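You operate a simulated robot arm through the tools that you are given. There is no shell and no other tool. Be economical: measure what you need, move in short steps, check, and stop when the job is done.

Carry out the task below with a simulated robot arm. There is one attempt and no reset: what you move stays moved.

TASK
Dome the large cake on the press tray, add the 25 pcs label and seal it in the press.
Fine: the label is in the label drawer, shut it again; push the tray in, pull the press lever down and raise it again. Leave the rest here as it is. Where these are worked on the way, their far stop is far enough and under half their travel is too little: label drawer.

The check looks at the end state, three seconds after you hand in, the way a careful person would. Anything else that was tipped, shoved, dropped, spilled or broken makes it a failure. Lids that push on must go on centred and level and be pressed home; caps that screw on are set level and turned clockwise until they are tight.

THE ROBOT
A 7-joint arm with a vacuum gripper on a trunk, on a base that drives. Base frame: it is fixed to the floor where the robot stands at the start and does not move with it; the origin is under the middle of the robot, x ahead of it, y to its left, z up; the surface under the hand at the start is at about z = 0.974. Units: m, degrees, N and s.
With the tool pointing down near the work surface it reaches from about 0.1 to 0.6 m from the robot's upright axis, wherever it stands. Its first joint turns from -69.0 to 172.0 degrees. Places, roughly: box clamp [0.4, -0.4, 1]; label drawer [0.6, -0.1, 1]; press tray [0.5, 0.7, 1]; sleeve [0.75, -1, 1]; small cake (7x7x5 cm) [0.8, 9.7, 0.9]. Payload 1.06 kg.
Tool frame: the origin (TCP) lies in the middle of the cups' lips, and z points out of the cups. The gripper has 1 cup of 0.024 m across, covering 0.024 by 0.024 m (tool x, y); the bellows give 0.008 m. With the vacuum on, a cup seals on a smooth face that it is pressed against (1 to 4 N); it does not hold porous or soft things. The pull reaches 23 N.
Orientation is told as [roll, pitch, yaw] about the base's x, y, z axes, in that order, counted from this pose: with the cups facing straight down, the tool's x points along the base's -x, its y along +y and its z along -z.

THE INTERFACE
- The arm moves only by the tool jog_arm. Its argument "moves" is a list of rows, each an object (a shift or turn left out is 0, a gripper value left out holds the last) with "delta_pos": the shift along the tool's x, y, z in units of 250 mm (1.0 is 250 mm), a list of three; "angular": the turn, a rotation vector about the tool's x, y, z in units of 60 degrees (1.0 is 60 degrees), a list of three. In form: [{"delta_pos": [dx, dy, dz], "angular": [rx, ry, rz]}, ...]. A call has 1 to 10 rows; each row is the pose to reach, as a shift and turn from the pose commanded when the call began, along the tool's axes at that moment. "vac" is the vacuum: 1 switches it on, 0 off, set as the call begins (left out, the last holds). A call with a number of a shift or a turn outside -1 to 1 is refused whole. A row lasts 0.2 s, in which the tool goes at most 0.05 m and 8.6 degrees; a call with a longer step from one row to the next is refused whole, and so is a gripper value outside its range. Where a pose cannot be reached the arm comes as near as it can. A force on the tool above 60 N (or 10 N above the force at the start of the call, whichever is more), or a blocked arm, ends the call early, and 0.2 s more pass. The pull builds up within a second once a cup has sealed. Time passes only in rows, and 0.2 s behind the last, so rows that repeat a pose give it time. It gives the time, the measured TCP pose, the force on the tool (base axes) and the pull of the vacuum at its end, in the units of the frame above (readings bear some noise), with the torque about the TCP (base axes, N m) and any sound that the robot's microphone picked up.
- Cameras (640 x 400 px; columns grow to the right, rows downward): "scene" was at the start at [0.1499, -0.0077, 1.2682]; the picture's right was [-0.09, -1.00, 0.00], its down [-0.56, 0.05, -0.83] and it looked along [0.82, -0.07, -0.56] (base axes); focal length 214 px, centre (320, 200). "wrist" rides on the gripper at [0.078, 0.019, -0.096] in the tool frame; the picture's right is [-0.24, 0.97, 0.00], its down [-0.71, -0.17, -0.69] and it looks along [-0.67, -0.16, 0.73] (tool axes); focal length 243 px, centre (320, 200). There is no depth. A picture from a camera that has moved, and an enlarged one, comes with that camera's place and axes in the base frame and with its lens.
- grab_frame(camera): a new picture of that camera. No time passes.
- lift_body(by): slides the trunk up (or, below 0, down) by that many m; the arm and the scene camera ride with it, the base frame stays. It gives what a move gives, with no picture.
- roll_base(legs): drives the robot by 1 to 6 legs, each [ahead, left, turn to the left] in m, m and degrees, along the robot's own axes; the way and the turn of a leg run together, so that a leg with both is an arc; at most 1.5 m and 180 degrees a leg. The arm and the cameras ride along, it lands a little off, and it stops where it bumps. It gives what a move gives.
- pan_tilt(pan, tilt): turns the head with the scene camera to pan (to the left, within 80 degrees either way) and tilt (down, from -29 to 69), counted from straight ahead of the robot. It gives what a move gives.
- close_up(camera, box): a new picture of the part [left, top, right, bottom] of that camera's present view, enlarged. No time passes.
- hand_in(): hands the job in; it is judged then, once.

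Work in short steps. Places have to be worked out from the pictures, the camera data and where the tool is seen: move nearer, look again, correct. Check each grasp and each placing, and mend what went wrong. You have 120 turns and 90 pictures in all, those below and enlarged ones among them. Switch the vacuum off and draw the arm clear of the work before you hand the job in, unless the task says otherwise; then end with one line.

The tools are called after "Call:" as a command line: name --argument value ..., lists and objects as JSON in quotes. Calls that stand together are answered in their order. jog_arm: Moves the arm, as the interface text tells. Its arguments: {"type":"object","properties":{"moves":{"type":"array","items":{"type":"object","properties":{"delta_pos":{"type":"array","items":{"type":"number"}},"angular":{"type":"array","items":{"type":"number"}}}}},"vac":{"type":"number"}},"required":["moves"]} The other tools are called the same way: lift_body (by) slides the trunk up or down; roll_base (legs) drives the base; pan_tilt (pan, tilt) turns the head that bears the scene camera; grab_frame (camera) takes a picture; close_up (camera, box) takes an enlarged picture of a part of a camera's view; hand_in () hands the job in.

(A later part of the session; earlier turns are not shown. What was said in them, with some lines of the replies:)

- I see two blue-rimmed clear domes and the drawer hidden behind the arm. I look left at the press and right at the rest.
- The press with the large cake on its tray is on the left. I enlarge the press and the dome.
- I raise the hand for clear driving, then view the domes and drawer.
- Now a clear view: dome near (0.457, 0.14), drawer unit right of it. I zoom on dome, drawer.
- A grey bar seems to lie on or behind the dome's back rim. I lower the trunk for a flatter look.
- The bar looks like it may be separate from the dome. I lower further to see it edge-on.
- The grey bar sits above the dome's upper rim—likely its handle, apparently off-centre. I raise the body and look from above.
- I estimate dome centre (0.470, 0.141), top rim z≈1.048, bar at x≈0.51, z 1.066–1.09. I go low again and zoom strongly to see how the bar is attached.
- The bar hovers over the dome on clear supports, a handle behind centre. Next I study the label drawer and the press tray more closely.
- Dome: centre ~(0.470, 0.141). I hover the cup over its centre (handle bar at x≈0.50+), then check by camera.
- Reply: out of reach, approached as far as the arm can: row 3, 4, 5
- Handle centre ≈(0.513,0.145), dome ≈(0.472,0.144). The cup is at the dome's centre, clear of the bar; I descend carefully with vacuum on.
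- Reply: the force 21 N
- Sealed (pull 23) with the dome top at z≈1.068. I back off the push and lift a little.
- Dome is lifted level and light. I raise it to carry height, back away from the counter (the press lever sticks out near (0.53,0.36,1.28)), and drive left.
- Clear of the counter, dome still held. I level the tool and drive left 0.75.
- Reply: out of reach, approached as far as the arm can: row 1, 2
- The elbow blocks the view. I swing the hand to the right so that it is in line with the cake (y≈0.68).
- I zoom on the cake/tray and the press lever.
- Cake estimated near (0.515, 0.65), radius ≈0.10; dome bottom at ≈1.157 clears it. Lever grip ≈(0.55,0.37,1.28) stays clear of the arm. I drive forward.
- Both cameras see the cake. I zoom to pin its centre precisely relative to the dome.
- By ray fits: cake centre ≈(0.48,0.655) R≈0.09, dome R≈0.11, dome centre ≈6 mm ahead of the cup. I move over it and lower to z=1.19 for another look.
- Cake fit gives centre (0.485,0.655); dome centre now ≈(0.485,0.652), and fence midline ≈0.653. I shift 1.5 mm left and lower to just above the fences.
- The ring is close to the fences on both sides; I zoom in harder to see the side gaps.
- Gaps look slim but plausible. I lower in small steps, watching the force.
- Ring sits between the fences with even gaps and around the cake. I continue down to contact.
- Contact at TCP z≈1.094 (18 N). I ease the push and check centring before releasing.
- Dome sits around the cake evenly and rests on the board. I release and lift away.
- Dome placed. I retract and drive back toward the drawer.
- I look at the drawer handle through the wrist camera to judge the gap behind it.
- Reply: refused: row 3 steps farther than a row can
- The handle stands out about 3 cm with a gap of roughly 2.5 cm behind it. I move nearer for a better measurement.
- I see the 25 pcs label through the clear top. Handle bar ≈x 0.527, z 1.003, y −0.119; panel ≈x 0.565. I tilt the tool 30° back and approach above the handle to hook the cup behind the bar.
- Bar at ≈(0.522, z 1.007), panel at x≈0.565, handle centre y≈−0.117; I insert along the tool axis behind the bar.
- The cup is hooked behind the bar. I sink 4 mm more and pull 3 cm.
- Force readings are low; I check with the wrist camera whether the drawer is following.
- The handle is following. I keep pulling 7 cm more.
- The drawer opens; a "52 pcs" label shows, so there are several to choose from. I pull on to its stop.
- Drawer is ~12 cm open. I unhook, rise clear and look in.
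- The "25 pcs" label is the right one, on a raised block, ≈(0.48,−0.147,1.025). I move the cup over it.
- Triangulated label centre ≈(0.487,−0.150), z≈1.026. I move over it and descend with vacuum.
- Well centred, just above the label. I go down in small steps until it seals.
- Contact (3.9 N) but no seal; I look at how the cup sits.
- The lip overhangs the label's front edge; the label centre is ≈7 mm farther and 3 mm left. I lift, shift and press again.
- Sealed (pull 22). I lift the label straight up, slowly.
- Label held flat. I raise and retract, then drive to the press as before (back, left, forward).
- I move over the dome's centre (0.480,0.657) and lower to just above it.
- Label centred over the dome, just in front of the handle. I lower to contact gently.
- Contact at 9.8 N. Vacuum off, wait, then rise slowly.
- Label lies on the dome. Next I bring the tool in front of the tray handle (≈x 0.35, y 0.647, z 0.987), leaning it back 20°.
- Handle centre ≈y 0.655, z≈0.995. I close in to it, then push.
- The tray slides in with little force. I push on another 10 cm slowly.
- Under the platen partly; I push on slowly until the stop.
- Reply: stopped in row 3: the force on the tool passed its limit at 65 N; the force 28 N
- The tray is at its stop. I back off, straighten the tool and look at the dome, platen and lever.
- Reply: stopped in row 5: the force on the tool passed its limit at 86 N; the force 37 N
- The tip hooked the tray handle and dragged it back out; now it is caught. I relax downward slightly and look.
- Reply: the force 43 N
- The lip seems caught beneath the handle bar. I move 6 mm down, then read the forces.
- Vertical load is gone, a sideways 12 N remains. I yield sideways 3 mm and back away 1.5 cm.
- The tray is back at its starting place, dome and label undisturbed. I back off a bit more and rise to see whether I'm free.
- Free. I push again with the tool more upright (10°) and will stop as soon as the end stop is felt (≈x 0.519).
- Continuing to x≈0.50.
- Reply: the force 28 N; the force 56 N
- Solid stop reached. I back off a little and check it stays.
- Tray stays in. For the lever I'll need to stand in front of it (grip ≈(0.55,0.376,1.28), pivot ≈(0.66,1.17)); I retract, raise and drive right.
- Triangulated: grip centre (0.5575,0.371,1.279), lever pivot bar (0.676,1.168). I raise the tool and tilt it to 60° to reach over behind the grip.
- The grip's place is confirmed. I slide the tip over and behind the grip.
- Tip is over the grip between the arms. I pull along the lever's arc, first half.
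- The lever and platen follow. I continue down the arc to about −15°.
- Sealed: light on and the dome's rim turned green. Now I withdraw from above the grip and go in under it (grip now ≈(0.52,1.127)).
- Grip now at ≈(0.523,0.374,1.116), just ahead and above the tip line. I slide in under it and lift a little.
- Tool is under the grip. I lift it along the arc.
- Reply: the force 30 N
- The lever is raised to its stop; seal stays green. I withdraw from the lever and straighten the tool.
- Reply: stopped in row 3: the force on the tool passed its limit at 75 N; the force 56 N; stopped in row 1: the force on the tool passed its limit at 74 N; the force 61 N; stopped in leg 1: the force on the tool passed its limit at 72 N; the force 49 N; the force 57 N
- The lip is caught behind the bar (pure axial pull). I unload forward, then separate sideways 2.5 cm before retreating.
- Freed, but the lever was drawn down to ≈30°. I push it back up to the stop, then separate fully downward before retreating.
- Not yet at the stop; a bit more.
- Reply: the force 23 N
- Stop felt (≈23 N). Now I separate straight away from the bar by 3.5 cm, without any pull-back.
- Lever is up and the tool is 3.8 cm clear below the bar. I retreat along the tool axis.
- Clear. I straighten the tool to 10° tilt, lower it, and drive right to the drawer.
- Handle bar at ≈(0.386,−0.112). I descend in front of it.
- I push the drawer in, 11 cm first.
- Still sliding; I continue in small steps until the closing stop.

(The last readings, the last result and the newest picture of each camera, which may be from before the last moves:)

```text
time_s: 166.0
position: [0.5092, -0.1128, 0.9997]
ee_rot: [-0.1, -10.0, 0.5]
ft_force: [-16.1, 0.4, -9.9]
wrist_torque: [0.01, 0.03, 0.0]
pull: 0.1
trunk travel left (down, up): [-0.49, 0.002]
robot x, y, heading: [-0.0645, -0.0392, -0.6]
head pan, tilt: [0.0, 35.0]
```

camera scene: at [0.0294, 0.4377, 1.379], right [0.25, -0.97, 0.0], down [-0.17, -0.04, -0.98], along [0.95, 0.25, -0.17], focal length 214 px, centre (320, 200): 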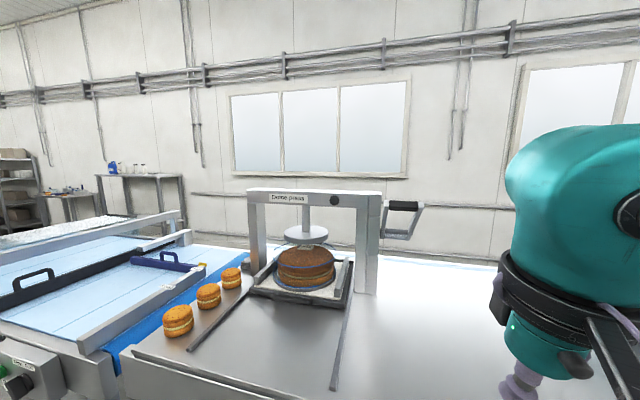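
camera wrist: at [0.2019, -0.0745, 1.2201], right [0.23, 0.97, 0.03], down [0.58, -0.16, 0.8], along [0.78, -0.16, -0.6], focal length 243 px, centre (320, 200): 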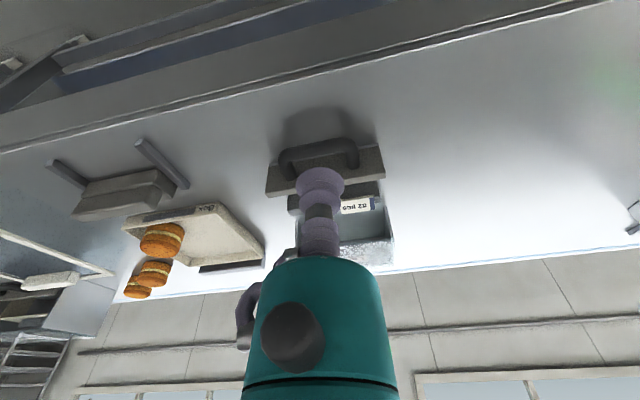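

Closing stop felt (16 N). I back straight out, then rise and swing clear.

Call:
jog_arm --moves '[{"delta_pos": [0.02, 0, -0.004]}, {"delta_pos": [0.08, 0, -0.014]}, {"delta_pos": [0.2, 0, -0.035]}, {"delta_pos": [0.36, 0, -0.065]}, {"delta_pos": [0.5, 0, -0.12]}, {"delta_pos": [0.6, 0, -0.28]}, {"delta_pos": [0.6, 0, -0.46]}, {"delta_pos": [0.6, 0, -0.64]}, {"delta_pos": [0.6, 0, -0.8]}, {"delta_pos": [0.6, 0, -0.8]}]'

Call:
pan_tilt --pan 18 --tilt 25

```text
time_s: 168.2
position: [0.3296, -0.1149, 1.1715]
ee_rot: [0.0, -10.2, 0.5]
ft_force: [-0.3, 0.1, -0.1]
wrist_torque: [-0.03, -0.02, -0.01]
pull: 0.2
trunk travel left (down, up): [-0.49, 0.002]
robot x, y, heading: [-0.0661, -0.0388, -0.7]
head pan, tilt: [0.0, 35.0]
```

```text
time_s: 169.1
position: [0.3304, -0.1143, 1.172]
ee_rot: [0.0, -10.2, 0.4]
ft_force: [0.0, 0.2, -0.4]
wrist_torque: [-0.04, -0.04, 0.0]
pull: 0.0
trunk travel left (down, up): [-0.49, 0.002]
robot x, y, heading: [-0.0638, -0.0429, -1.2]
head pan, tilt: [18.0, 25.0]
```

I move the hand right, out of the line of sight, for the last check picture.

Call:
jog_arm --moves '[{"delta_pos": [0.05, -0.18, -0.03]}, {"delta_pos": [0.1, -0.36, -0.06]}, {"delta_pos": [0.15, -0.54, -0.1]}, {"delta_pos": [0.2, -0.7, -0.1]}, {"delta_pos": [0.25, -0.86, -0.1]}, {"delta_pos": [0.25, -0.86, -0.1]}]'

Call:
grab_frame --camera "scene"

```text
time_s: 170.4
position: [0.2655, -0.3311, 1.1863]
ee_rot: [0.0, -10.1, 0.3]
ft_force: [-0.5, -0.5, 0.0]
wrist_torque: [-0.03, 0.0, -0.01]
pull: 0.1
trunk travel left (down, up): [-0.49, 0.002]
robot x, y, heading: [-0.0608, -0.0439, -0.9]
head pan, tilt: [18.0, 25.0]
```

```text
0 pictures are left
camera scene: at [0.0267, -0.0139, 1.3546], right [0.3, -0.95, 0.0], down [-0.4, -0.13, -0.91], along [0.87, 0.27, -0.42], focal length 214 px, centre (320, 200)
```

scene: 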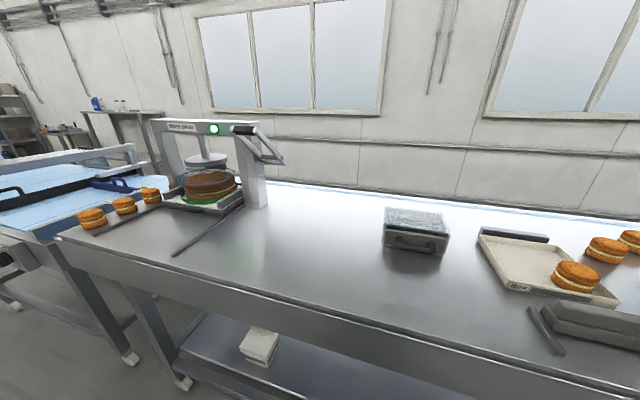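

The drawer is shut, the tray is in, the lever is up and the seal light is green. The vacuum is off and the arm is clear, so I hand in.

Call:
hand_in

```text
The job is handed in.
```

I domed the large cake, put the 25 pcs label on the dome and sealed it in the press. The last picture shows the seal light green, the tray in, the lever raised and the label drawer shut. While pushing the tray I caught its handle and dragged it back out once; I pushed it in again before sealing, and the dome and label stayed in place.
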